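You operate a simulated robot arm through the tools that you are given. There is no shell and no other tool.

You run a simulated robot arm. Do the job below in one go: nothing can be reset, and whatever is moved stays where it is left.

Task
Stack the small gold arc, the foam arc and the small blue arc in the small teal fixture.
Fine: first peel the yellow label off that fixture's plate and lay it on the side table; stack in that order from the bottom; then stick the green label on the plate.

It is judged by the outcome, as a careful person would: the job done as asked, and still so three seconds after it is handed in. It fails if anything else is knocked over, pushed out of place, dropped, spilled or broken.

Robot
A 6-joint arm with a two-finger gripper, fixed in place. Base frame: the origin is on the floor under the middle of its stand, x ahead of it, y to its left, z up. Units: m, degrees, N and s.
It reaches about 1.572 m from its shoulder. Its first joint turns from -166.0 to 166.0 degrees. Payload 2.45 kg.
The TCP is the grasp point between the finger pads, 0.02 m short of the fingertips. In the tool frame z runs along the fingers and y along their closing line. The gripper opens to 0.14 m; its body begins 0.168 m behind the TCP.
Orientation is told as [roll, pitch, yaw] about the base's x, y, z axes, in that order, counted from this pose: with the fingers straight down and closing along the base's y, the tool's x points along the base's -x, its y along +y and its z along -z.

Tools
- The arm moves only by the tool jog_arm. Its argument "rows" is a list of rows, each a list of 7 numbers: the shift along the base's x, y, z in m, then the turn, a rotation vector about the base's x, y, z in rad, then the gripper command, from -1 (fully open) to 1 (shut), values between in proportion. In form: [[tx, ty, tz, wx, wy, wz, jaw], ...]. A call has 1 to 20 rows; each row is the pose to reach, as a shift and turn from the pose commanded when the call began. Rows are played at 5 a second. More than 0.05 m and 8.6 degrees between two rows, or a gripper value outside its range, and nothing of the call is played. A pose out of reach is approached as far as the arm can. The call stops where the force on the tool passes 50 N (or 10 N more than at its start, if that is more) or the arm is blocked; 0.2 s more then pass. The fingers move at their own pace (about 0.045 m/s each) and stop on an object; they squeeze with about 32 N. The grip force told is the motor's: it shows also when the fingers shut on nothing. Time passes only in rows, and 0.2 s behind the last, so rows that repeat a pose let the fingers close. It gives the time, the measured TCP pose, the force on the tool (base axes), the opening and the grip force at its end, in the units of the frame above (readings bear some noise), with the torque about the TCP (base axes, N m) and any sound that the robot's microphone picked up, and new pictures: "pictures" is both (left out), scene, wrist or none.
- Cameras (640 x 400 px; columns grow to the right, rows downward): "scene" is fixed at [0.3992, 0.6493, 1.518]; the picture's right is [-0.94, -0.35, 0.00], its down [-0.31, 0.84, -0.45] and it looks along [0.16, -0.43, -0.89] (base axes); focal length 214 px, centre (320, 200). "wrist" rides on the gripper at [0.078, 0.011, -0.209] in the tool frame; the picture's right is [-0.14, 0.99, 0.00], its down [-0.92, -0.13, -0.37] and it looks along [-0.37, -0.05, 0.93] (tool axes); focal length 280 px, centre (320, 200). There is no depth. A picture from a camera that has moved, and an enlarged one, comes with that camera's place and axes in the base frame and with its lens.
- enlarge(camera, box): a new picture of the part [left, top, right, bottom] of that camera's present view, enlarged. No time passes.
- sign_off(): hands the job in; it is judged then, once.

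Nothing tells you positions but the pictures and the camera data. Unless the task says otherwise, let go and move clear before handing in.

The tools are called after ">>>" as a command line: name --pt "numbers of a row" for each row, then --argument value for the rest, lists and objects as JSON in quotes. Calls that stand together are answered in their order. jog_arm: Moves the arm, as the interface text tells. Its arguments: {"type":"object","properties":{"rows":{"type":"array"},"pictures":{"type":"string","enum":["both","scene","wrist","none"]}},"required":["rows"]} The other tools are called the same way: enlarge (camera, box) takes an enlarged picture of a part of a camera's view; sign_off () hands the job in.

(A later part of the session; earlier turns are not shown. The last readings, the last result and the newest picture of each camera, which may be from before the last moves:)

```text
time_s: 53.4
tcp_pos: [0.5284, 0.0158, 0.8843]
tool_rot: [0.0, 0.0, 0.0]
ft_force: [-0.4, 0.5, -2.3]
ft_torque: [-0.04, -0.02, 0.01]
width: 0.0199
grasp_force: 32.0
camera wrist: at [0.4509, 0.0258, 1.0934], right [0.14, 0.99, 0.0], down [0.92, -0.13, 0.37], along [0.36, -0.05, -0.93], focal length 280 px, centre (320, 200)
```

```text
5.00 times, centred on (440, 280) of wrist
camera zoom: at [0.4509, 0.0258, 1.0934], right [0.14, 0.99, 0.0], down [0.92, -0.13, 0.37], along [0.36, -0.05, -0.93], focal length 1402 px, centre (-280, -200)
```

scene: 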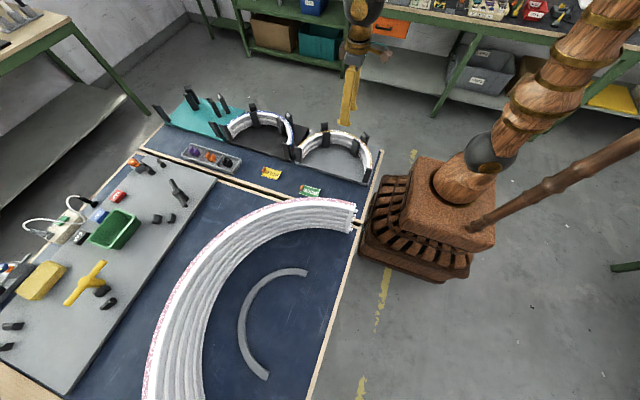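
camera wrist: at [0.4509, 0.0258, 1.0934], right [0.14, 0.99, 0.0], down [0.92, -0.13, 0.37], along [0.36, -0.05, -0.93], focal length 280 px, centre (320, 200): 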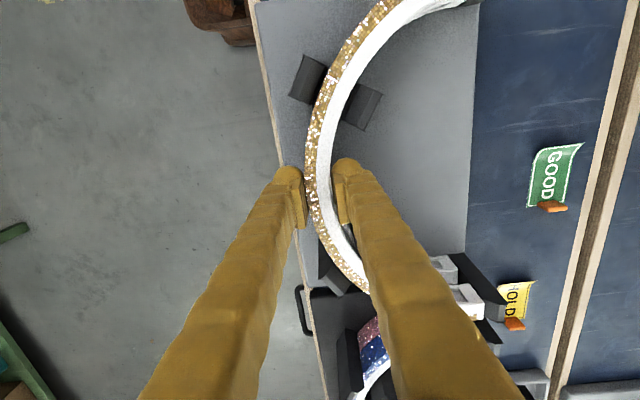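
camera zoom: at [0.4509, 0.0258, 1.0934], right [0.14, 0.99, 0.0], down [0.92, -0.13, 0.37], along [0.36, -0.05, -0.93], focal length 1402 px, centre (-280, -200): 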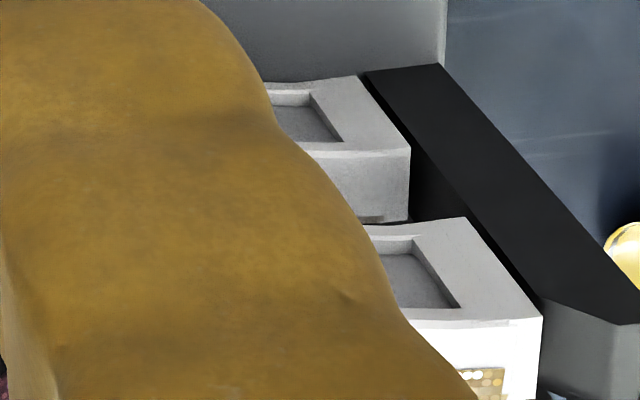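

Only the gold arc is lifted; a silvery arc stays below in the grey fixture. I'll lift it clear of the posts and carry it +0.66 m to above the teal fixture.

>>> jog_arm --pt "0 0 0.02 0 0 0 1" --pt "0 0 0.045 0 0 0 1" --pt "0 0 0.07 0 0 0 1" --pt "0.02 0 0.075 0 0 0 1" --pt "0.06 0 0.075 0 0 0 1" --pt "0.1 0 0.075 0 0 0 1" --pt "0.14 0 0.075 0 0 0 1" --pt "0.18 0 0.075 0 0 0 1" --pt "0.22 0 0.075 0 0 0 1" --pt "0.26 0 0.075 0 0 0 1" --pt "0.3 0 0.075 0 0 0 1" --pt "0.34 0 0.075 0 0 0 1" --pt "0.38 0 0.075 0 0 0 1" --pt "0.42 0 0.075 0 0 0 1" --pt "0.46 0 0.075 0 0 0 1" --pt "0.5 0 0.075 0 0 0 1" --pt "0.54 0 0.075 0 0 0 1" --pt "0.58 0 0.075 0 0 0 1" --pt "0.62 0 0.075 0 0 0 1" --pt "0.64 0 0.075 0 0 0 1"

>>> enlarge --camera "scene" --box '[130, 50, 290, 160]'

```text
time_s: 57.6
tcp_pos: [1.1715, 0.0158, 0.9576]
tool_rot: [0.1, 0.0, 0.0]
ft_force: [0.1, -0.1, -1.4]
ft_torque: [-0.09, -0.01, -0.01]
width: 0.0202
grasp_force: 31.2
camera wrist: at [1.0929, 0.0255, 1.1673], right [0.14, 0.99, 0.0], down [0.92, -0.13, 0.37], along [0.37, -0.05, -0.93], focal length 280 px, centre (320, 200)
```

scene: 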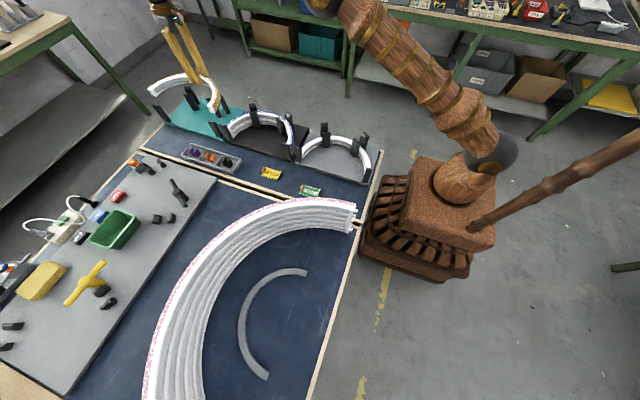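
wrist: 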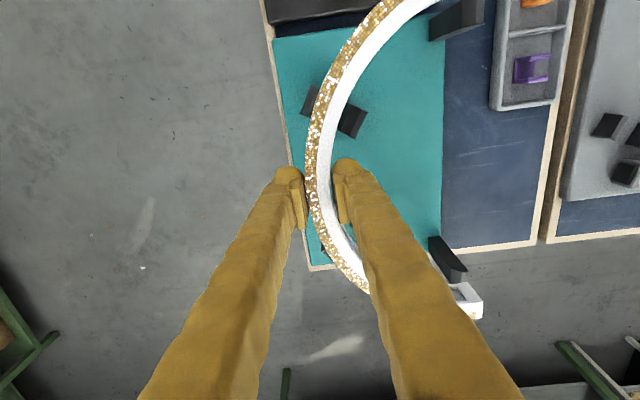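

```text
3.64 times, centred on (210, 105) of scene
camera zoom: at [0.3992, 0.6493, 1.518], right [-0.94, -0.35, 0.0], down [-0.31, 0.84, -0.45], along [0.16, -0.43, -0.89], focal length 780 px, centre (720, 546)
```

zoom: 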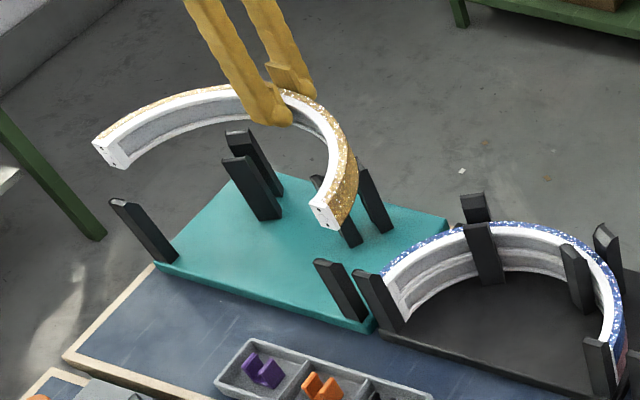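

>>> jog_arm --pt "0.01 0 0 0 0 0 1" --pt "0.02 0 0 0 0 0 1" --pt "0.02 0 -0.015 0 0 0 1" --pt "0.02 0 -0.03 0 0 0 1" --pt "0.02 0 -0.035 0 0 0 1" --pt "0.02 0 -0.035 0 0 0 1" --pictures "wrist"

>>> enlarge --camera "wrist" --box '[250, 30, 400, 130]'

>>> enlarge --camera "wrist" --box '[280, 200, 500, 330]'

>>> enlarge --camera "scene" --box '[140, 60, 250, 150]'

```text
time_s: 59.0
tcp_pos: [1.1899, 0.0153, 0.9216]
tool_rot: [0.1, 0.0, 0.0]
ft_force: [0.2, 0.2, -3.0]
ft_torque: [-0.07, -0.04, 0.01]
width: 0.02
grasp_force: 32.2
camera wrist: at [1.1119, 0.0253, 1.1323], right [0.14, 0.99, 0.0], down [0.92, -0.13, 0.37], along [0.36, -0.05, -0.93], focal length 280 px, centre (320, 200)
```

wrist: 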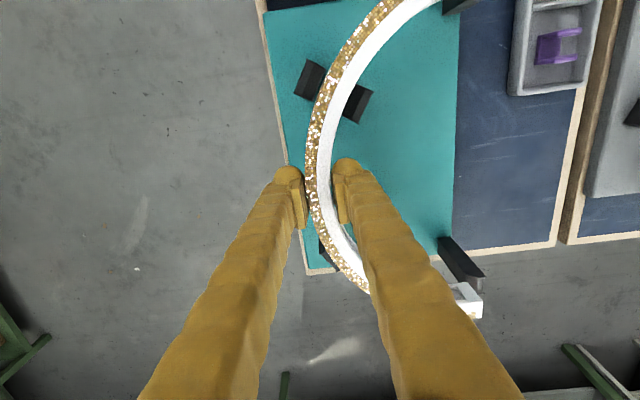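

```text
4.00 times, centred on (325, 80) of wrist
camera zoom: at [1.1119, 0.0253, 1.1323], right [0.14, 0.99, 0.0], down [0.92, -0.13, 0.37], along [0.36, -0.05, -0.93], focal length 1122 px, centre (300, 680)
```

zoom: 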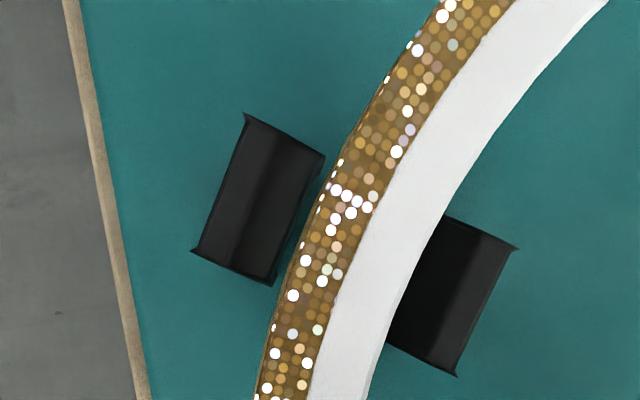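

```text
2.91 times, centred on (390, 265) of wrist
camera zoom: at [1.1119, 0.0253, 1.1323], right [0.14, 0.99, 0.0], down [0.92, -0.13, 0.37], along [0.36, -0.05, -0.93], focal length 816 px, centre (116, 11)
```

zoom: 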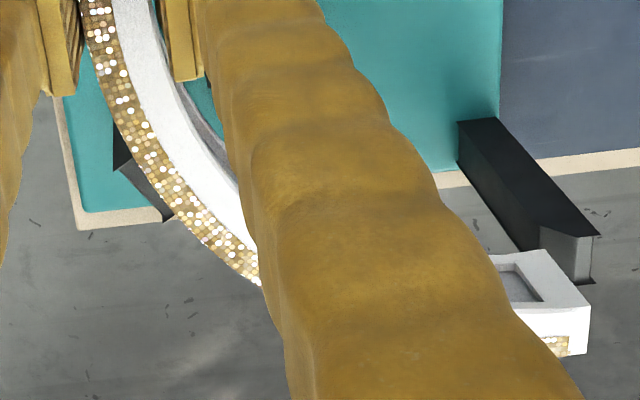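

```text
4.44 times, centred on (195, 105) of scene
camera zoom: at [0.3992, 0.6493, 1.518], right [-0.94, -0.35, 0.0], down [-0.31, 0.84, -0.45], along [0.16, -0.43, -0.89], focal length 953 px, centre (876, 622)
```

zoom: 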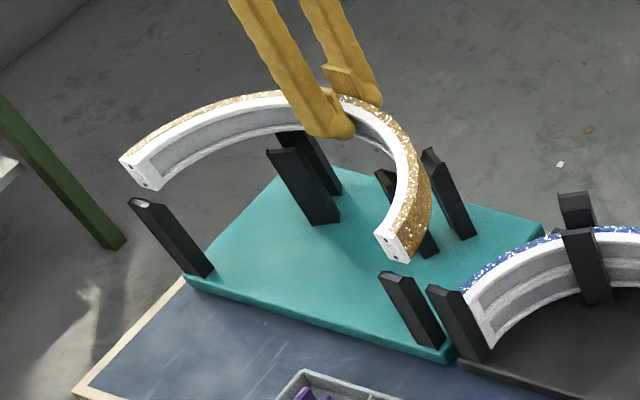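

The arc appears centred over the slots, with roughly 2 mm clearance each side. I'll lower part way into the posts and watch the forces.

>>> jog_arm --pt "0 0 -0.01 0 0 0 1" --pt "0 0 -0.02 0 0 0 1" --pt "0 0 -0.03 0 0 0 1" --pt "0 0 -0.04 0 0 0 1" --pt "0 0 -0.04 0 0 0 1" --pictures "wrist"

>>> enlarge --camera "wrist" --box '[250, 30, 400, 130]'

>>> enlarge --camera "scene" --box '[140, 60, 250, 150]'

```text
time_s: 60.2
tcp_pos: [1.19, 0.0145, 0.8844]
tool_rot: [0.1, 0.0, 0.0]
ft_force: [-0.2, -0.1, -2.4]
ft_torque: [-0.08, -0.01, 0.03]
width: 0.0201
grasp_force: 32.2
camera wrist: at [1.1122, 0.0254, 1.0934], right [0.14, 0.99, 0.0], down [0.92, -0.13, 0.37], along [0.36, -0.05, -0.93], focal length 280 px, centre (320, 200)
```

wrist: 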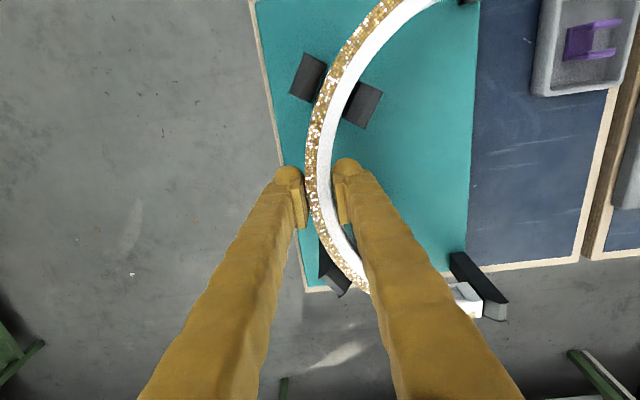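

```text
4.00 times, centred on (325, 80) of wrist
camera zoom: at [1.1122, 0.0254, 1.0934], right [0.14, 0.99, 0.0], down [0.92, -0.13, 0.37], along [0.36, -0.05, -0.93], focal length 1122 px, centre (300, 680)
```

zoom: 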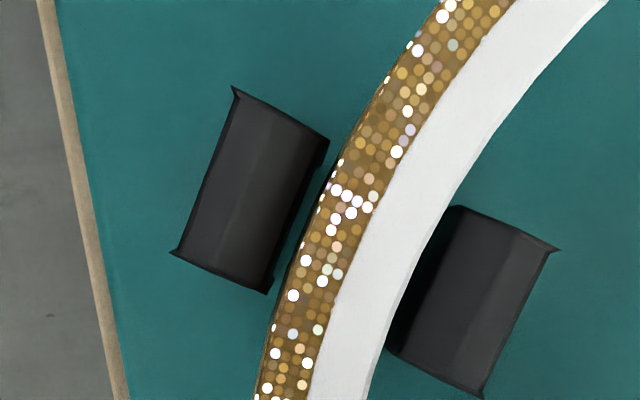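

```text
4.44 times, centred on (195, 105) of scene
camera zoom: at [0.3992, 0.6493, 1.518], right [-0.94, -0.35, 0.0], down [-0.31, 0.84, -0.45], along [0.16, -0.43, -0.89], focal length 953 px, centre (876, 622)
```

zoom: 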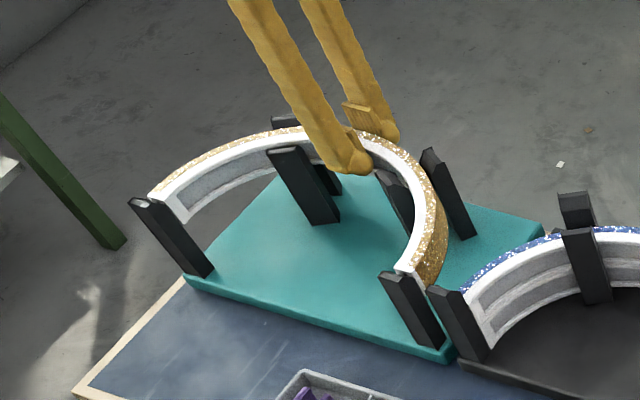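

>>> jog_arm --pt "0 0 -0.01 0 0 0 1" --pt "0 0 -0.02 0 0 0 1" --pt "0 0 -0.03 0 0 0 1" --pt "0 0 -0.04 0 0 0 1" --pt "0 0 -0.047 0 0 0 1" --pt "0 0 -0.05 0 0 0 1" --pt "0 0 -0.05 0 0 0 1" --pictures "none"

>>> enlarge --camera "scene" --box '[140, 60, 250, 150]'

```text
time_s: 61.8
tcp_pos: [1.1904, 0.0154, 0.8322]
tool_rot: [0.1, 0.0, -0.1]
ft_force: [0.7, 0.7, -0.8]
ft_torque: [0.01, -0.12, -0.02]
width: 0.0198
grasp_force: 32.0
```

```text
4.44 times, centred on (195, 105) of scene
camera zoom: at [0.3992, 0.6493, 1.518], right [-0.94, -0.35, 0.0], down [-0.31, 0.84, -0.45], along [0.16, -0.43, -0.89], focal length 953 px, centre (876, 622)
```

zoom: 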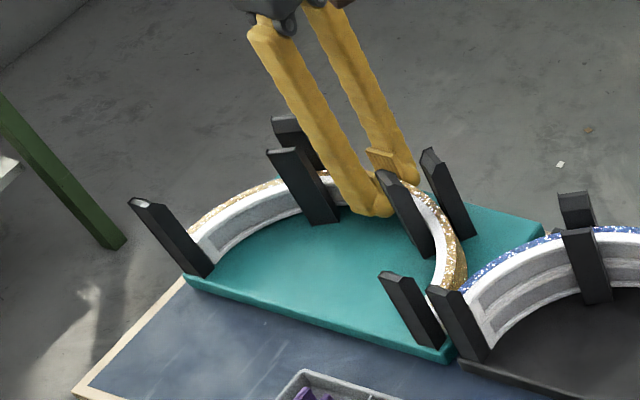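

>>> jog_arm --pt "0 0 -0.002 0 0 0 1" --pt "0 0 -0.002 0 0 0 1" --pictures "none"

```text
time_s: 62.4
tcp_pos: [1.1909, 0.0151, 0.8309]
tool_rot: [0.0, 0.0, 0.0]
ft_force: [1.1, 0.2, -0.2]
ft_torque: [0.01, -0.08, -0.06]
width: 0.0202
grasp_force: 31.6
```

>>> jog_arm --pt "0 0 -0.002 0 0 0 1" --pt "0 0 -0.002 0 0 0 1" --pictures "wrist"

>>> enlarge --camera "scene" --box '[150, 80, 240, 150]'

```text
time_s: 63.0
tcp_pos: [1.1904, 0.015, 0.8286]
tool_rot: [0.1, 0.1, 0.0]
ft_force: [-0.9, 0.4, -0.8]
ft_torque: [0.06, -0.07, -0.03]
width: 0.0202
grasp_force: 32.5
camera wrist: at [1.1122, 0.0253, 1.0388], right [0.14, 0.99, 0.0], down [0.92, -0.13, 0.37], along [0.36, -0.05, -0.93], focal length 280 px, centre (320, 200)
```

wrist: 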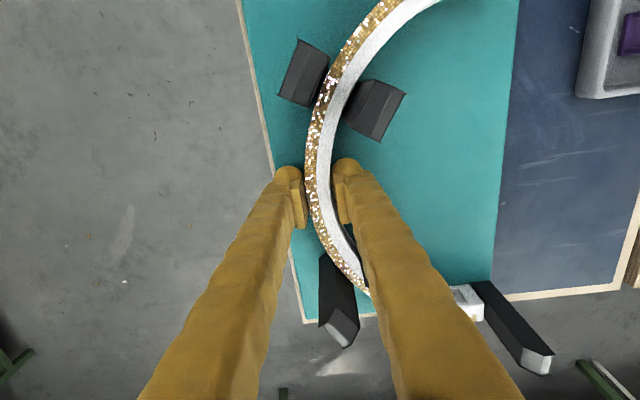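

```text
5.71 times, centred on (195, 115) of scene
camera zoom: at [0.3992, 0.6493, 1.518], right [-0.94, -0.35, 0.0], down [-0.31, 0.84, -0.45], along [0.16, -0.43, -0.89], focal length 1226 px, centre (1034, 686)
```

zoom: 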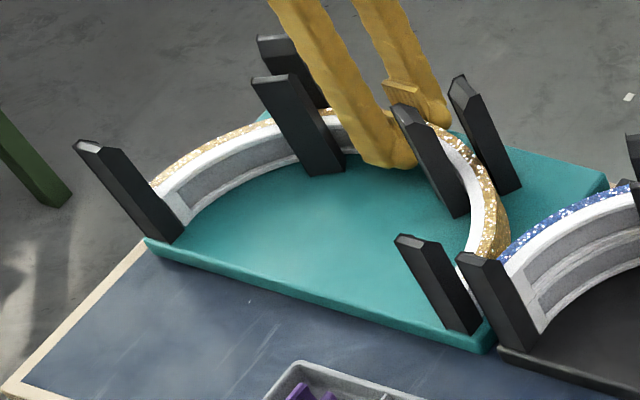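

>>> jog_arm --pt "0 0 -0.001 0 0 0 1" --pt "0 0 -0.002 0 0 0 1" --pt "0 0 -0.002 0 0 0 1" --pictures "none"

```text
time_s: 63.8
tcp_pos: [1.189, 0.016, 0.828]
tool_rot: [0.0, 0.0, 0.0]
ft_force: [-2.4, -1.5, 7.2]
ft_torque: [-0.03, 0.03, 0.0]
width: 0.02
grasp_force: 32.2
```

Contact is felt (7 N), so the gold arc is seated on the plate. I'll open slightly and rise.

>>> jog_arm --pt "0 0 0.001 0 0 0 0.8" --pt "0 0 0.001 0 0 0 0.6" --pt "0 0 0.001 0 0 0 0.4" --pt "0 0 0.001 0 0 0 0.3" --pt "0 0 0.02 0 0 0 0.3" --pt "0 0 0.05 0 0 0 0.3" --pt "0 0 0.09 0 0 0 0.3" --pt "0 0 0.12 0 0 0 0.3"

>>> enlarge --camera "scene" --box '[150, 80, 240, 150]'

>>> enlarge --camera "wrist" --box '[230, 0, 470, 160]'

```text
time_s: 65.6
tcp_pos: [1.1884, 0.0157, 0.9462]
tool_rot: [0.1, 0.0, 0.0]
ft_force: [0.4, -0.6, -2.0]
ft_torque: [0.01, 0.0, 0.01]
width: 0.0489
grasp_force: 0.0
camera wrist: at [1.1113, 0.0252, 1.1562], right [0.14, 0.99, 0.0], down [0.92, -0.13, 0.37], along [0.36, -0.05, -0.93], focal length 280 px, centre (320, 200)
```

scene: 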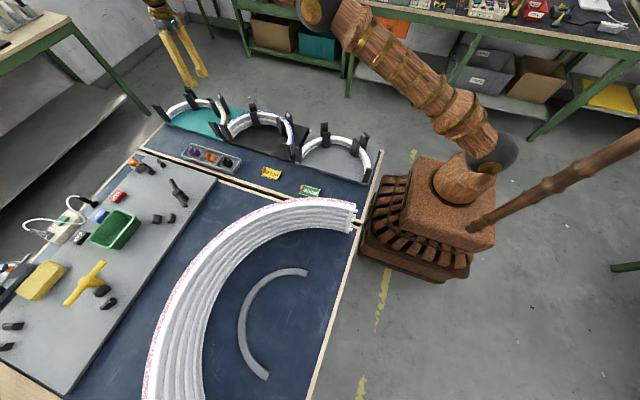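
wrist: 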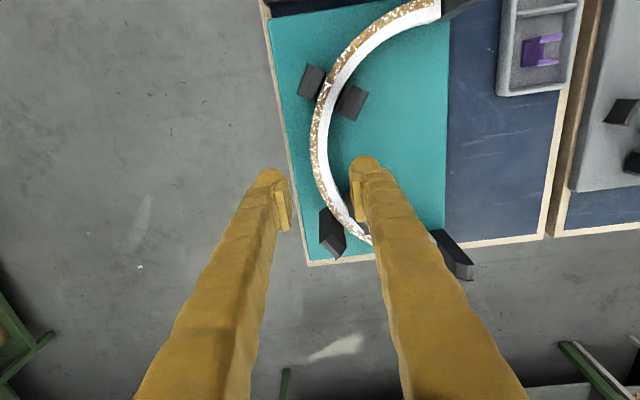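

```text
5.71 times, centred on (195, 115) of scene
camera zoom: at [0.3992, 0.6493, 1.518], right [-0.94, -0.35, 0.0], down [-0.31, 0.84, -0.45], along [0.16, -0.43, -0.89], focal length 1226 px, centre (1034, 686)
```

zoom: 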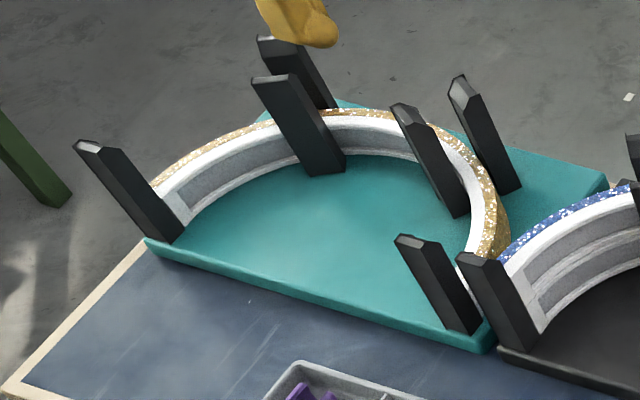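

```text
2.50 times, centred on (350, 80) of wrist
camera zoom: at [1.1113, 0.0252, 1.1562], right [0.14, 0.99, 0.0], down [0.92, -0.13, 0.37], along [0.36, -0.05, -0.93], focal length 701 px, centre (245, 500)
```

zoom: 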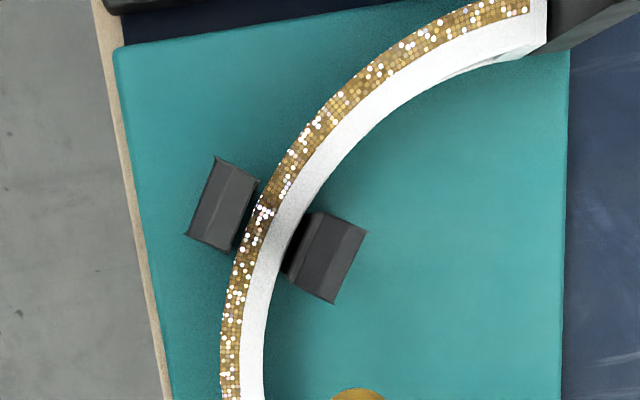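

The gold arc is seated in the teal fixture. Next I go to the foam arc on the main bench, turning the fingers 90° so they close along x, and look at it first from a safe height.

>>> jog_arm --pt "-0.04 0.015 0.025 0 0 0.0785 0.3" --pt "-0.08 0.03 0.05 0 0 0.157 0.3" --pt "-0.12 0.045 0.075 0 0 0.2355 0.3" --pt "-0.16 0.06 0.1 0 0 0.314 0.3" --pt "-0.18675 0.0984 0.1065 0 0 0.3925 0.3" --pt "-0.2135 0.1368 0.113 0 0 0.471 0.3" --pt "-0.24025 0.1752 0.1195 0 0 0.5495 0.3" --pt "-0.267 0.2136 0.126 0 0 0.628 0.3" --pt "-0.29375 0.252 0.1325 0 0 0.7065 0.3" --pt "-0.3205 0.2904 0.139 0 0 0.785 0.3" --pt "-0.34725 0.3288 0.1455 0 0 0.8635 0.3" --pt "-0.374 0.3672 0.152 0 0 0.942 0.3" --pt "-0.40075 0.4056 0.1585 0 0 1.0205 0.3" --pt "-0.4275 0.444 0.165 0 0 1.099 0.3" --pt "-0.45425 0.4824 0.1715 0 0 1.1775 0.3" --pt "-0.481 0.5208 0.178 0 0 1.256 0.3" --pt "-0.50775 0.5592 0.1845 0 0 1.3345 0.3" --pt "-0.5345 0.5976 0.191 0 0 1.413 0.3" --pt "-0.56125 0.636 0.1975 0 0 1.4915 0.3" --pt "-0.588 0.674 0.204 0 0 1.5708 0.3"

>>> enlarge --camera "wrist" --box '[160, 60, 480, 260]'

```text
time_s: 69.8
tcp_pos: [0.6008, 0.6914, 1.1513]
tool_rot: [0.1, 0.0, 90.0]
ft_force: [0.6, 0.9, 0.1]
ft_torque: [-0.01, -0.04, 0.03]
width: 0.049
grasp_force: 0.0
camera wrist: at [0.59, 0.6122, 1.3604], right [-0.99, 0.14, 0.0], down [0.13, 0.92, 0.37], along [0.05, 0.36, -0.93], focal length 280 px, centre (320, 200)
```

scene: 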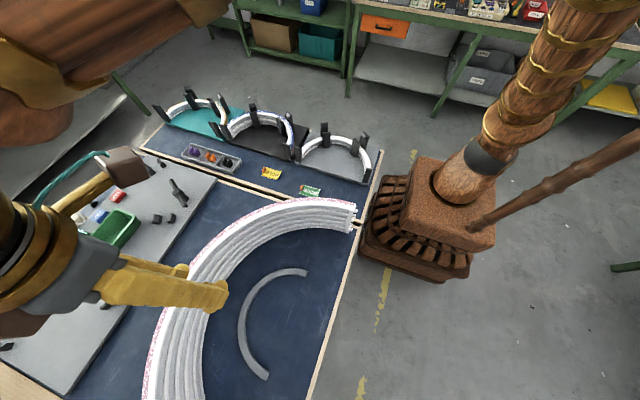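
wrist: 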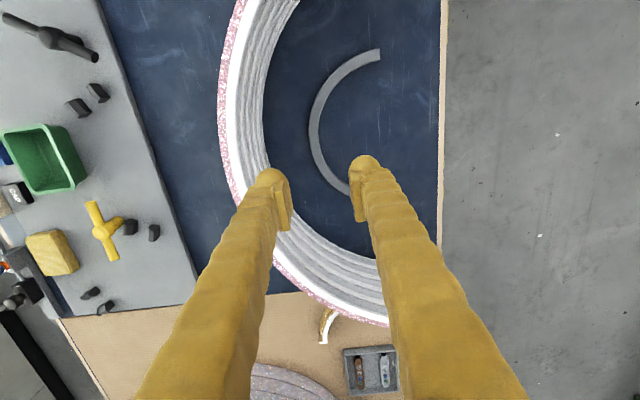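

```text
2.00 times, centred on (320, 160) of wrist
camera zoom: at [0.59, 0.6122, 1.3604], right [-0.99, 0.14, 0.0], down [0.13, 0.92, 0.37], along [0.05, 0.36, -0.93], focal length 561 px, centre (320, 280)
```

zoom: 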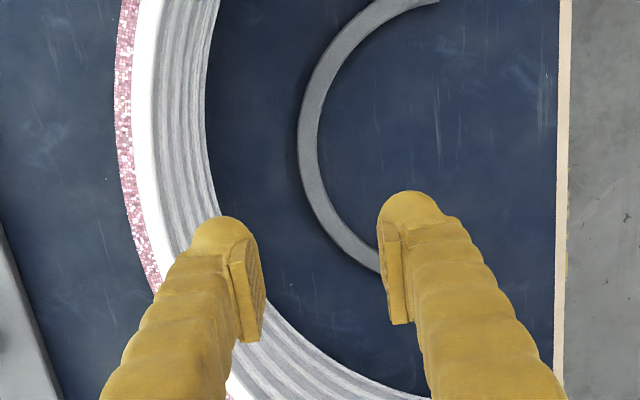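

>>> enlarge --camera "wrist" --box '[300, 30, 400, 110]'

>>> enlarge --camera "scene" --box '[230, 255, 320, 390]'

>>> enlarge --camera "scene" --box '[250, 360, 280, 390]'

```text
5.00 times, centred on (350, 70) of wrist
camera zoom: at [0.59, 0.6122, 1.3604], right [-0.99, 0.14, 0.0], down [0.13, 0.92, 0.37], along [0.05, 0.36, -0.93], focal length 1402 px, centre (170, 850)
```

zoom: 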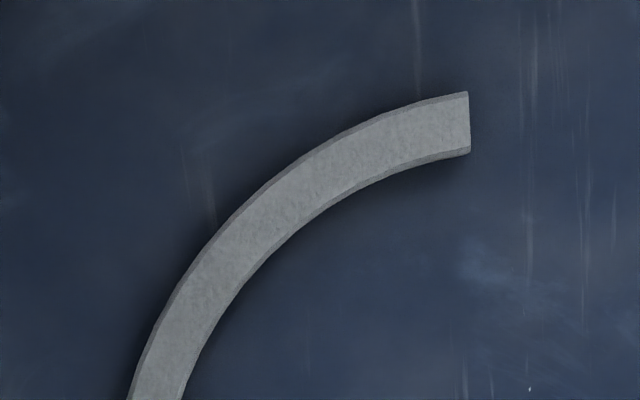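

```text
2.96 times, centred on (275, 322) of scene
camera zoom: at [0.3992, 0.6493, 1.518], right [-0.94, -0.35, 0.0], down [-0.31, 0.84, -0.45], along [0.16, -0.43, -0.89], focal length 636 px, centre (453, -163)
```

zoom: 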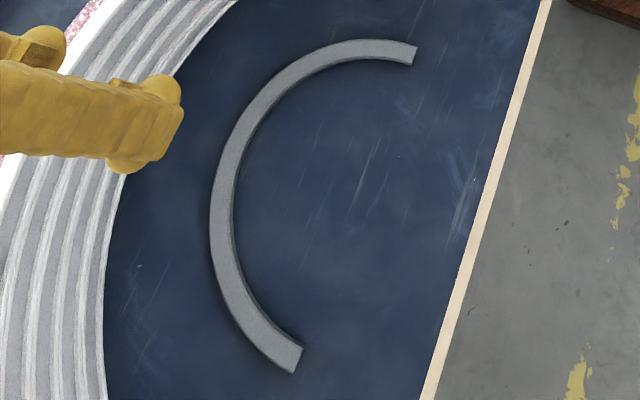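

```text
13.33 times, centred on (265, 375) of scene
camera zoom: at [0.3992, 0.6493, 1.518], right [-0.94, -0.35, 0.0], down [-0.31, 0.84, -0.45], along [0.16, -0.43, -0.89], focal length 2860 px, centre (1053, -2133)
```

zoom: 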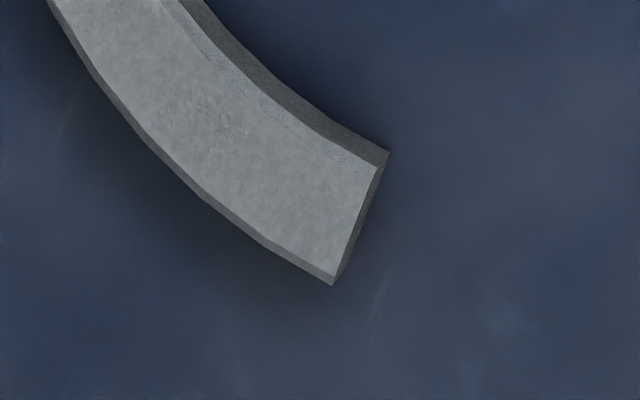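

>>> enlarge --camera "scene" --box '[150, 255, 240, 325]'

>>> enlarge --camera "wrist" --box '[240, 150, 400, 250]'

```text
5.71 times, centred on (195, 290) of scene
camera zoom: at [0.3992, 0.6493, 1.518], right [-0.94, -0.35, 0.0], down [-0.31, 0.84, -0.45], along [0.16, -0.43, -0.89], focal length 1226 px, centre (1034, -314)
```

zoom: 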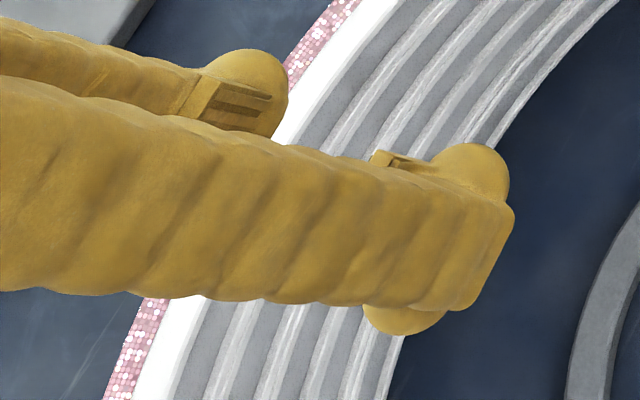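

```text
4.00 times, centred on (320, 200) of wrist
camera zoom: at [0.59, 0.6122, 1.3604], right [-0.99, 0.14, 0.0], down [0.13, 0.92, 0.37], along [0.05, 0.36, -0.93], focal length 1122 px, centre (320, 200)
```

zoom: 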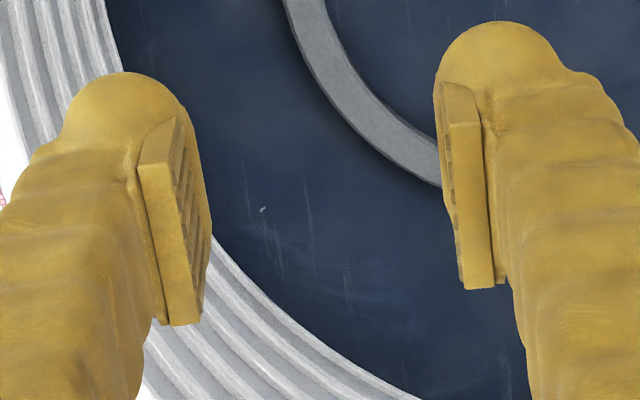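

The foam arc is about 1 cm thick, with its apex near (0.614, 0.711), and there is about 9 cm between it and the big stack's inner wall. I'll descend over the apex and re-check.

>>> jog_arm --pt "0.007 0.01 -0.04 0 0 0 0.3" --pt "0.013 0.0196 -0.08 0 0 0 0.3" --pt "0.013 0.0196 -0.12 0 0 0 0.3" --pt "0.013 0.0196 -0.16 0 0 0 0.3" --pt "0.013 0.0196 -0.2 0 0 0 0.3" --pt "0.013 0.0196 -0.24 0 0 0 0.3" --pt "0.013 0.0196 -0.26 0 0 0 0.3" --pt "0.013 0.0196 -0.26 0 0 0 0.3"

>>> enlarge --camera "wrist" --box '[240, 120, 400, 240]'

>>> enlarge --camera "scene" --box '[160, 260, 280, 380]'

```text
time_s: 71.6
tcp_pos: [0.6147, 0.7097, 0.8906]
tool_rot: [0.2, 0.1, 90.0]
ft_force: [-0.2, 0.2, -0.4]
ft_torque: [0.03, 0.02, -0.04]
width: 0.0489
grasp_force: 0.1
camera wrist: at [0.6051, 0.6312, 1.1005], right [-0.99, 0.14, 0.0], down [0.13, 0.92, 0.37], along [0.05, 0.36, -0.93], focal length 280 px, centre (320, 200)
```

scene: 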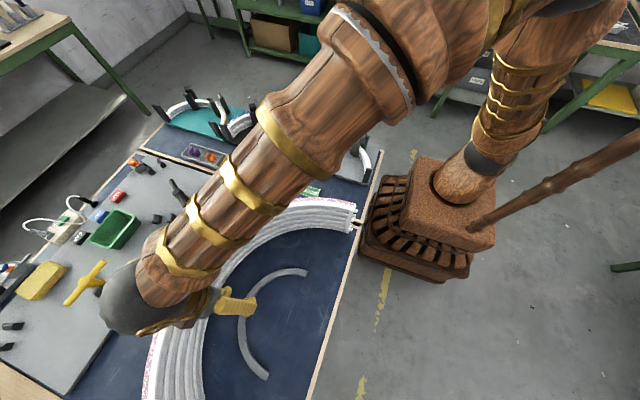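
wrist: 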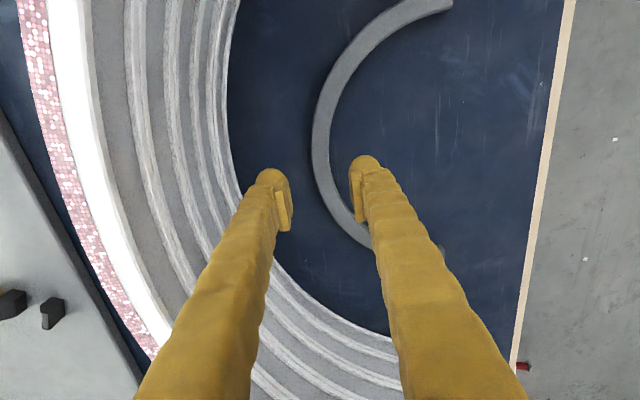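

```text
3.33 times, centred on (320, 180) of wrist
camera zoom: at [0.6051, 0.6312, 1.1005], right [-0.99, 0.14, 0.0], down [0.13, 0.92, 0.37], along [0.05, 0.36, -0.93], focal length 935 px, centre (320, 267)
```

zoom: 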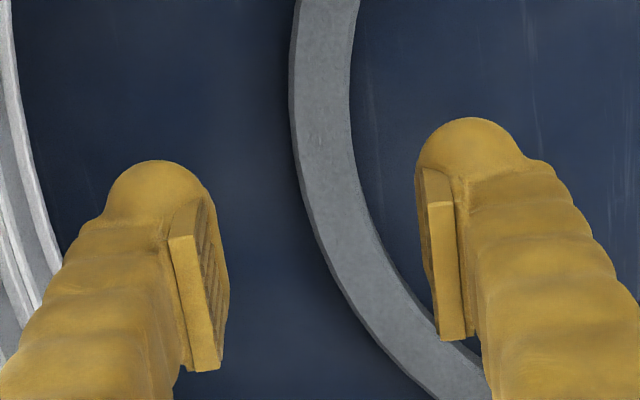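

```text
3.33 times, centred on (220, 320) of scene
camera zoom: at [0.3992, 0.6493, 1.518], right [-0.94, -0.35, 0.0], down [-0.31, 0.84, -0.45], along [0.16, -0.43, -0.89], focal length 715 px, centre (653, -200)
```

zoom: 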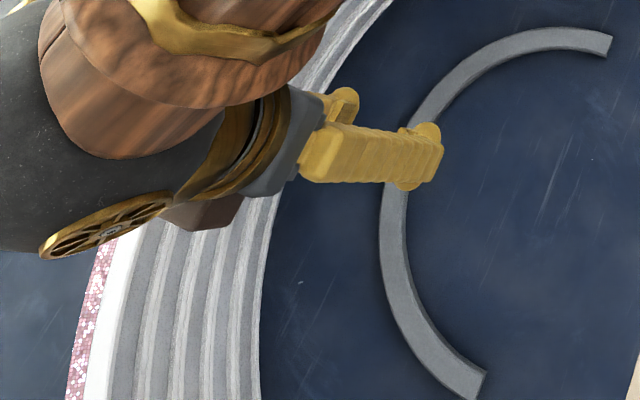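

>>> jog_arm --pt "0 -0.0015 -0.03 0 0 0 0.3" --pt "0 -0.0015 -0.055 0 0 0 0.3" --pt "0 -0.0015 -0.07 0 0 0 0.3" --pt "0 -0.0015 -0.077 0 0 0 0.3" --pt "0 -0.0015 -0.0805 0 0 0 0.3" --pt "0 -0.0015 -0.0805 0 0 0 0.3" --pictures "wrist"

>>> enlarge --camera "wrist" --box '[240, 120, 400, 240]'

>>> enlarge --camera "scene" --box '[200, 270, 280, 330]'

```text
time_s: 73.0
tcp_pos: [0.6155, 0.7083, 0.8118]
tool_rot: [0.1, 0.0, 90.0]
ft_force: [0.3, 0.2, -0.8]
ft_torque: [0.03, -0.02, -0.01]
width: 0.049
grasp_force: 0.0
camera wrist: at [0.6046, 0.6292, 1.0203], right [-0.99, 0.14, 0.0], down [0.13, 0.92, 0.37], along [0.05, 0.36, -0.93], focal length 280 px, centre (320, 200)
```

wrist: 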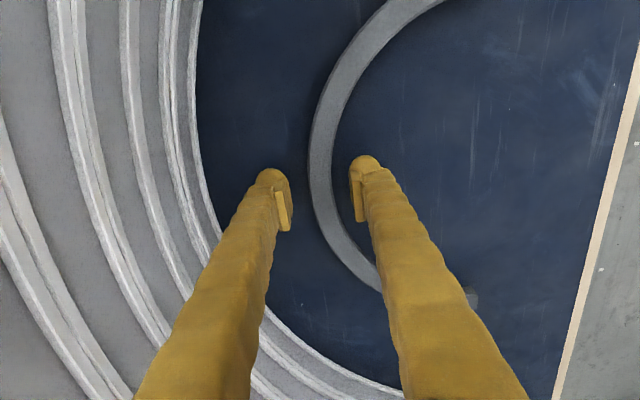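

```text
3.33 times, centred on (320, 180) of wrist
camera zoom: at [0.6046, 0.6292, 1.0203], right [-0.99, 0.14, 0.0], down [0.13, 0.92, 0.37], along [0.05, 0.36, -0.93], focal length 935 px, centre (320, 267)
```

zoom: 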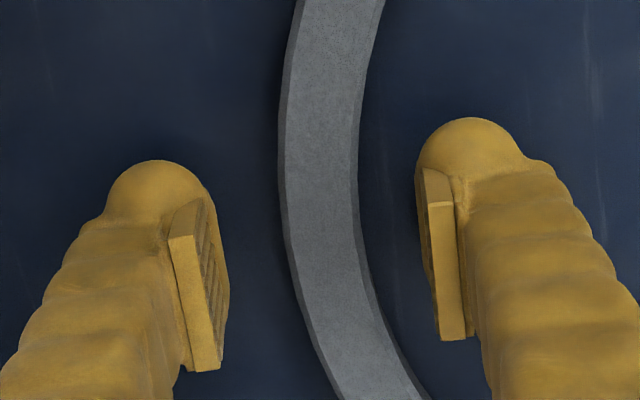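

```text
6.67 times, centred on (240, 300) of scene
camera zoom: at [0.3992, 0.6493, 1.518], right [-0.94, -0.35, 0.0], down [-0.31, 0.84, -0.45], along [0.16, -0.43, -0.89], focal length 1430 px, centre (853, -467)
```

zoom: 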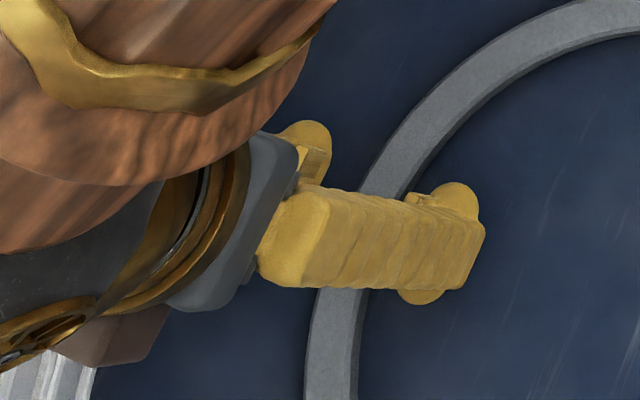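

>>> enlarge --camera "wrist" --box '[290, 0, 450, 100]'

>>> enlarge --camera "wrist" --box '[280, 100, 440, 300]'

```text
4.00 times, centred on (370, 50) of wrist
camera zoom: at [0.6046, 0.6292, 1.0203], right [-0.99, 0.14, 0.0], down [0.13, 0.92, 0.37], along [0.05, 0.36, -0.93], focal length 1122 px, centre (120, 800)
```

zoom: 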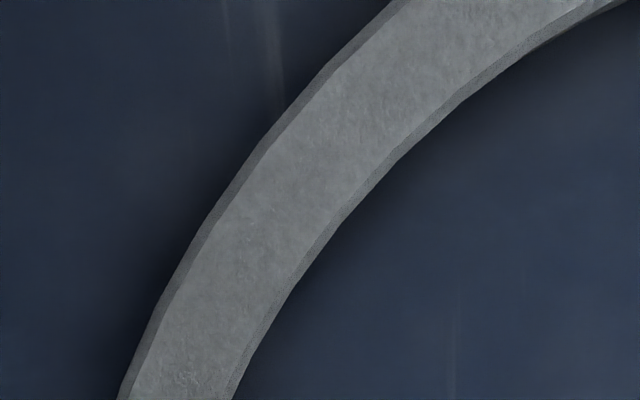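

```text
2.00 times, centred on (360, 200) of wrist
camera zoom: at [0.6046, 0.6292, 1.0203], right [-0.99, 0.14, 0.0], down [0.13, 0.92, 0.37], along [0.05, 0.36, -0.93], focal length 561 px, centre (240, 200)
```

zoom: 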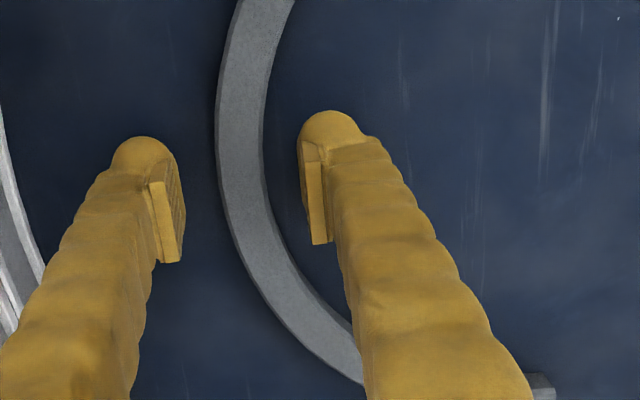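

>>> jog_arm --pt "-0.0015 -0.002 0 0 0 0 0.3" --pt "-0.0015 -0.002 0 0 0 0 0.4" --pt "-0.0015 -0.002 0 0 0 0 0.5" --pt "-0.0015 -0.002 0 0 0 0 0.6" --pt "-0.0015 -0.002 0 0 0 0 0.7" --pt "-0.0015 -0.002 0 0 0 0 0.8" --pt "-0.0015 -0.002 0 0 0 0 0.9" --pt "-0.0015 -0.002 0 0 0 0 1" --pt "-0.0015 -0.002 0 0 0 0 1" --pictures "wrist"

>>> enlarge --camera "wrist" --box '[280, 120, 400, 240]'

```text
time_s: 75.0
tcp_pos: [0.614, 0.7056, 0.8119]
tool_rot: [0.0, 0.0, 90.0]
ft_force: [-1.6, -3.8, 33.9]
ft_torque: [-0.12, 0.61, -0.02]
width: 0.0106
grasp_force: 31.9
camera wrist: at [0.603, 0.6271, 1.0217], right [-0.99, 0.14, 0.0], down [0.13, 0.92, 0.37], along [0.05, 0.37, -0.93], focal length 280 px, centre (320, 200)
```

wrist: 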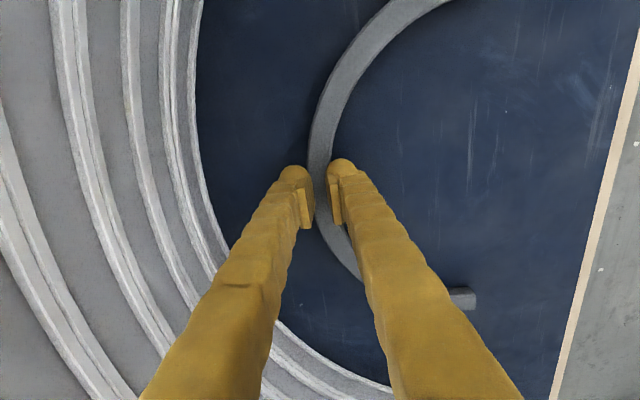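

```text
3.33 times, centred on (340, 180) of wrist
camera zoom: at [0.603, 0.6271, 1.0217], right [-0.99, 0.14, 0.0], down [0.13, 0.92, 0.37], along [0.05, 0.37, -0.93], focal length 935 px, centre (253, 267)
```

zoom: 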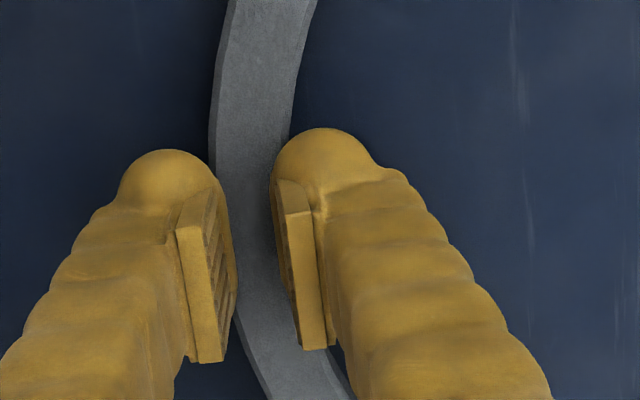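

The rounded fingertips are wedging on the foam's top edge (34 N upward), so this grip is too high. I'll open and go lower until the tips just touch the bench.

>>> jog_arm --pt "0 0 0 0 0 0 0.8" --pt "0 0 0 0 0 0 0.5" --pt "0 0 0 0 0 0 0.4" --pt "0 0 -0.001 0 0 0 0.4" --pt "0 0 -0.002 0 0 0 0.4" --pt "0 0 -0.002 0 0 0 0.4" --pictures "wrist"

>>> enlarge --camera "wrist" --box '[280, 120, 400, 240]'

```text
time_s: 75.8
tcp_pos: [0.6157, 0.7061, 0.812]
tool_rot: [-0.1, -0.1, 90.0]
ft_force: [-0.7, 0.3, 0.1]
ft_torque: [0.07, -0.02, -0.01]
width: 0.0421
grasp_force: 0.0
stopped in row 4: the force on the tool passed its limit at 52 N (the readings are from after the stop); the commanded pose is now the measured one
camera wrist: at [0.6043, 0.6271, 1.0214], right [-0.99, 0.14, 0.0], down [0.13, 0.92, 0.37], along [0.05, 0.37, -0.93], focal length 280 px, centre (320, 200)
```

wrist: 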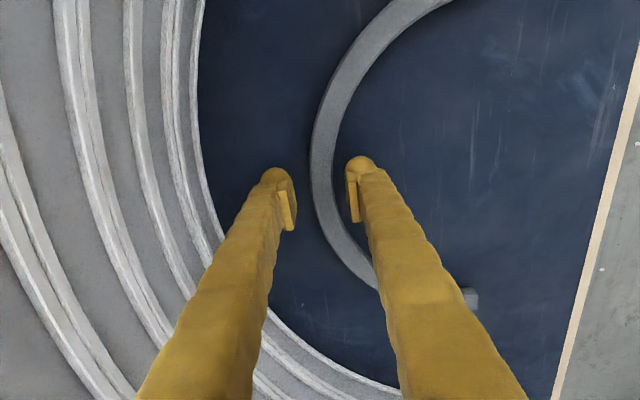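

```text
3.33 times, centred on (340, 180) of wrist
camera zoom: at [0.6043, 0.6271, 1.0214], right [-0.99, 0.14, 0.0], down [0.13, 0.92, 0.37], along [0.05, 0.37, -0.93], focal length 935 px, centre (253, 267)
```

zoom: 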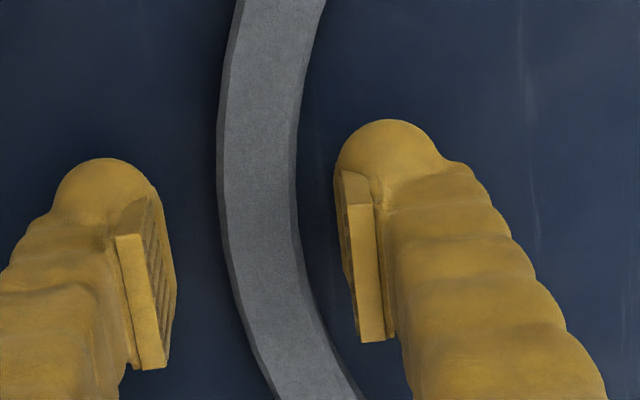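

>>> jog_arm --pt "0 0 -0.0005 0 0 0 0.4" --pt "0 0 -0.001 0 0 0 0.4" --pt "0 0 -0.0015 0 0 0 0.4" --pictures "none"

```text
time_s: 76.6
tcp_pos: [0.6162, 0.7055, 0.8113]
tool_rot: [-0.1, 0.0, 90.0]
ft_force: [-0.9, 0.3, 0.4]
ft_torque: [0.04, -0.01, -0.03]
width: 0.0421
grasp_force: 0.1
```

>>> jog_arm --pt "-0.001 0 -0.0005 0 0 0 0.4" --pt "-0.002 0 -0.001 0 0 0 0.4" --pt "-0.002 0 -0.001 0 0 0 0.4" --pictures "none"

```text
time_s: 77.4
tcp_pos: [0.6135, 0.7063, 0.8096]
tool_rot: [-0.1, -0.1, 90.0]
ft_force: [-0.2, 0.5, -0.3]
ft_torque: [0.01, -0.02, -0.02]
width: 0.042
grasp_force: 0.1
```

>>> jog_arm --pt "0 0 -0.0005 0 0 0 0.4" --pt "0 0 -0.001 0 0 0 0.4" --pt "0 0 -0.001 0 0 0 0.4" --pictures "none"

```text
time_s: 78.2
tcp_pos: [0.6139, 0.7066, 0.8095]
tool_rot: [-0.1, -0.1, 90.1]
ft_force: [0.4, -0.1, 0.4]
ft_torque: [0.03, 0.01, 0.04]
width: 0.0418
grasp_force: 0.1
```

>>> jog_arm --pt "0 0 -0.0005 0 0 0 0.4" --pt "0 0 -0.001 0 0 0 0.4" --pt "0 0 -0.001 0 0 0 0.4" --pictures "none"

```text
time_s: 79.0
tcp_pos: [0.6136, 0.7063, 0.809]
tool_rot: [-0.1, -0.1, 89.9]
ft_force: [-0.8, -0.6, 0.4]
ft_torque: [0.01, 0.0, -0.02]
width: 0.042
grasp_force: 0.1
```

>>> jog_arm --pt "0 0 -0.0005 0 0 0 0.4" --pt "0 0 -0.001 0 0 0 0.4" --pt "0 0 -0.0015 0 0 0 0.4" --pt "0 0 -0.0015 0 0 0 0.4" --pictures "none"

```text
time_s: 80.0
tcp_pos: [0.6144, 0.7054, 0.8065]
tool_rot: [-0.1, 0.0, 90.0]
ft_force: [0.2, -0.3, 0.0]
ft_torque: [0.02, 0.0, -0.01]
width: 0.0418
grasp_force: 0.2
```

>>> jog_arm --pt "0 0 -0.001 0 0 0 0.4" --pt "0 0 -0.0015 0 0 0 0.4" --pt "0 0 -0.002 0 0 0 0.4" --pt "0 0 -0.002 0 0 0 0.4" --pictures "none"

```text
time_s: 81.0
tcp_pos: [0.6149, 0.7067, 0.8056]
tool_rot: [-0.2, -0.1, 90.0]
ft_force: [-0.9, -0.6, 0.6]
ft_torque: [-0.02, 0.0, 0.01]
width: 0.0417
grasp_force: 0.1
```

>>> jog_arm --pt "0 0 -0.001 0 0 0 0.4" --pt "0 0 -0.0015 0 0 0 0.4" --pt "0 0 -0.002 0 0 0 0.4" --pt "0 0 -0.002 0 0 0 0.4" --pictures "wrist"

>>> enlarge --camera "wrist" --box '[280, 120, 400, 240]'

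```text
time_s: 82.0
tcp_pos: [0.6132, 0.7051, 0.8024]
tool_rot: [-0.1, 0.0, 90.0]
ft_force: [-0.6, -0.1, 0.0]
ft_torque: [0.01, -0.02, 0.02]
width: 0.0421
grasp_force: 0.0
camera wrist: at [0.6024, 0.6269, 1.0117], right [-0.99, 0.14, 0.0], down [0.13, 0.92, 0.37], along [0.05, 0.37, -0.93], focal length 280 px, centre (320, 200)
```

wrist: 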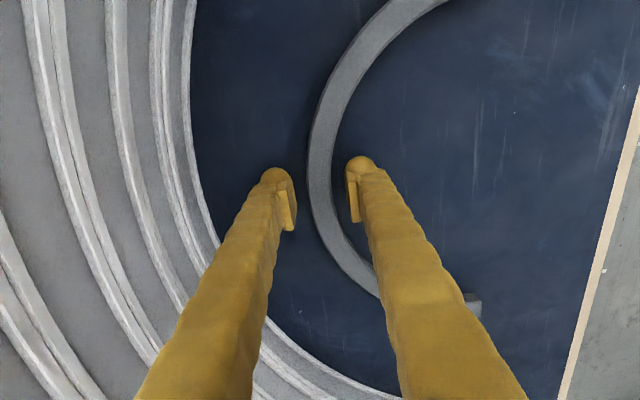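

```text
3.33 times, centred on (340, 180) of wrist
camera zoom: at [0.6024, 0.6269, 1.0117], right [-0.99, 0.14, 0.0], down [0.13, 0.92, 0.37], along [0.05, 0.37, -0.93], focal length 935 px, centre (253, 267)
```

zoom: 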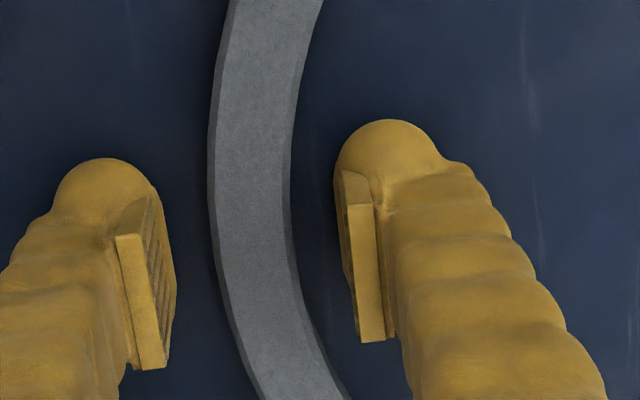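

>>> jog_arm --pt "0 0 -0.001 0 0 0 0.4" --pt "0 0 -0.002 0 0 0 0.4" --pt "0 0 -0.002 0 0 0 0.4" --pictures "none"

```text
time_s: 82.8
tcp_pos: [0.6138, 0.7055, 0.8004]
tool_rot: [-0.1, -0.1, 90.1]
ft_force: [-0.6, 1.0, -0.6]
ft_torque: [-0.03, -0.05, 0.0]
width: 0.042
grasp_force: 0.0
```

>>> jog_arm --pt "0 0 0 0 0 0 0.5" --pt "0 0 0 0 0 0 0.6" --pt "0 0 0 0 0 0 0.7" --pt "0 0 0 0 0 0 0.75" --pt "0 0 0 0 0 0 0.8" --pt "0 0 0 0 0 0 0.9" --pt "0 0 0 0 0 0 1" --pt "0 0 0 0 0 0 1" --pictures "wrist"

>>> enlarge --camera "wrist" --box '[280, 120, 400, 240]'

```text
time_s: 84.6
tcp_pos: [0.6133, 0.7061, 0.8012]
tool_rot: [-0.2, -0.1, 89.9]
ft_force: [-0.1, -0.3, -0.2]
ft_torque: [-0.02, 0.0, -0.03]
width: 0.0187
grasp_force: 32.1
camera wrist: at [0.6021, 0.6271, 1.0099], right [-0.99, 0.14, 0.0], down [0.13, 0.92, 0.37], along [0.05, 0.37, -0.93], focal length 280 px, centre (320, 200)
```

wrist: 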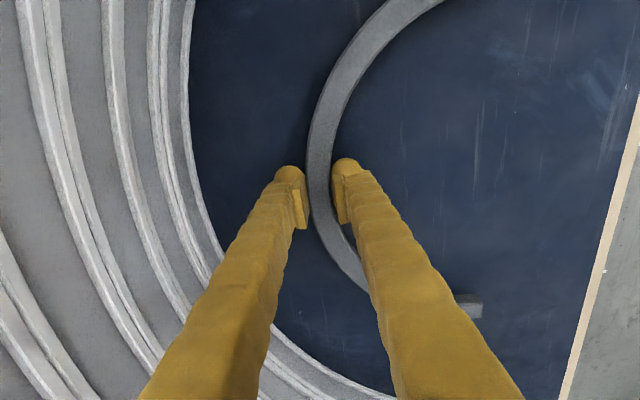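

```text
3.33 times, centred on (340, 180) of wrist
camera zoom: at [0.6021, 0.6271, 1.0099], right [-0.99, 0.14, 0.0], down [0.13, 0.92, 0.37], along [0.05, 0.37, -0.93], focal length 935 px, centre (253, 267)
```

zoom: 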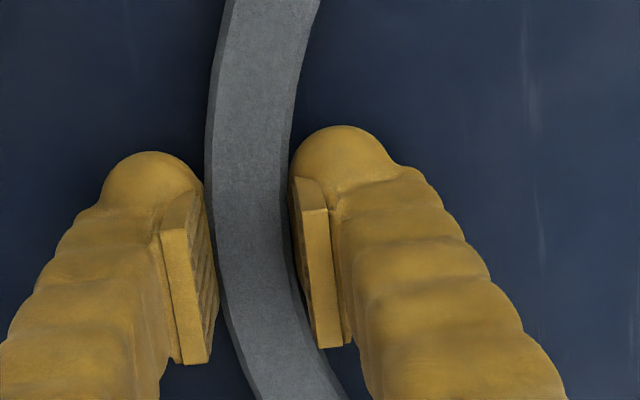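

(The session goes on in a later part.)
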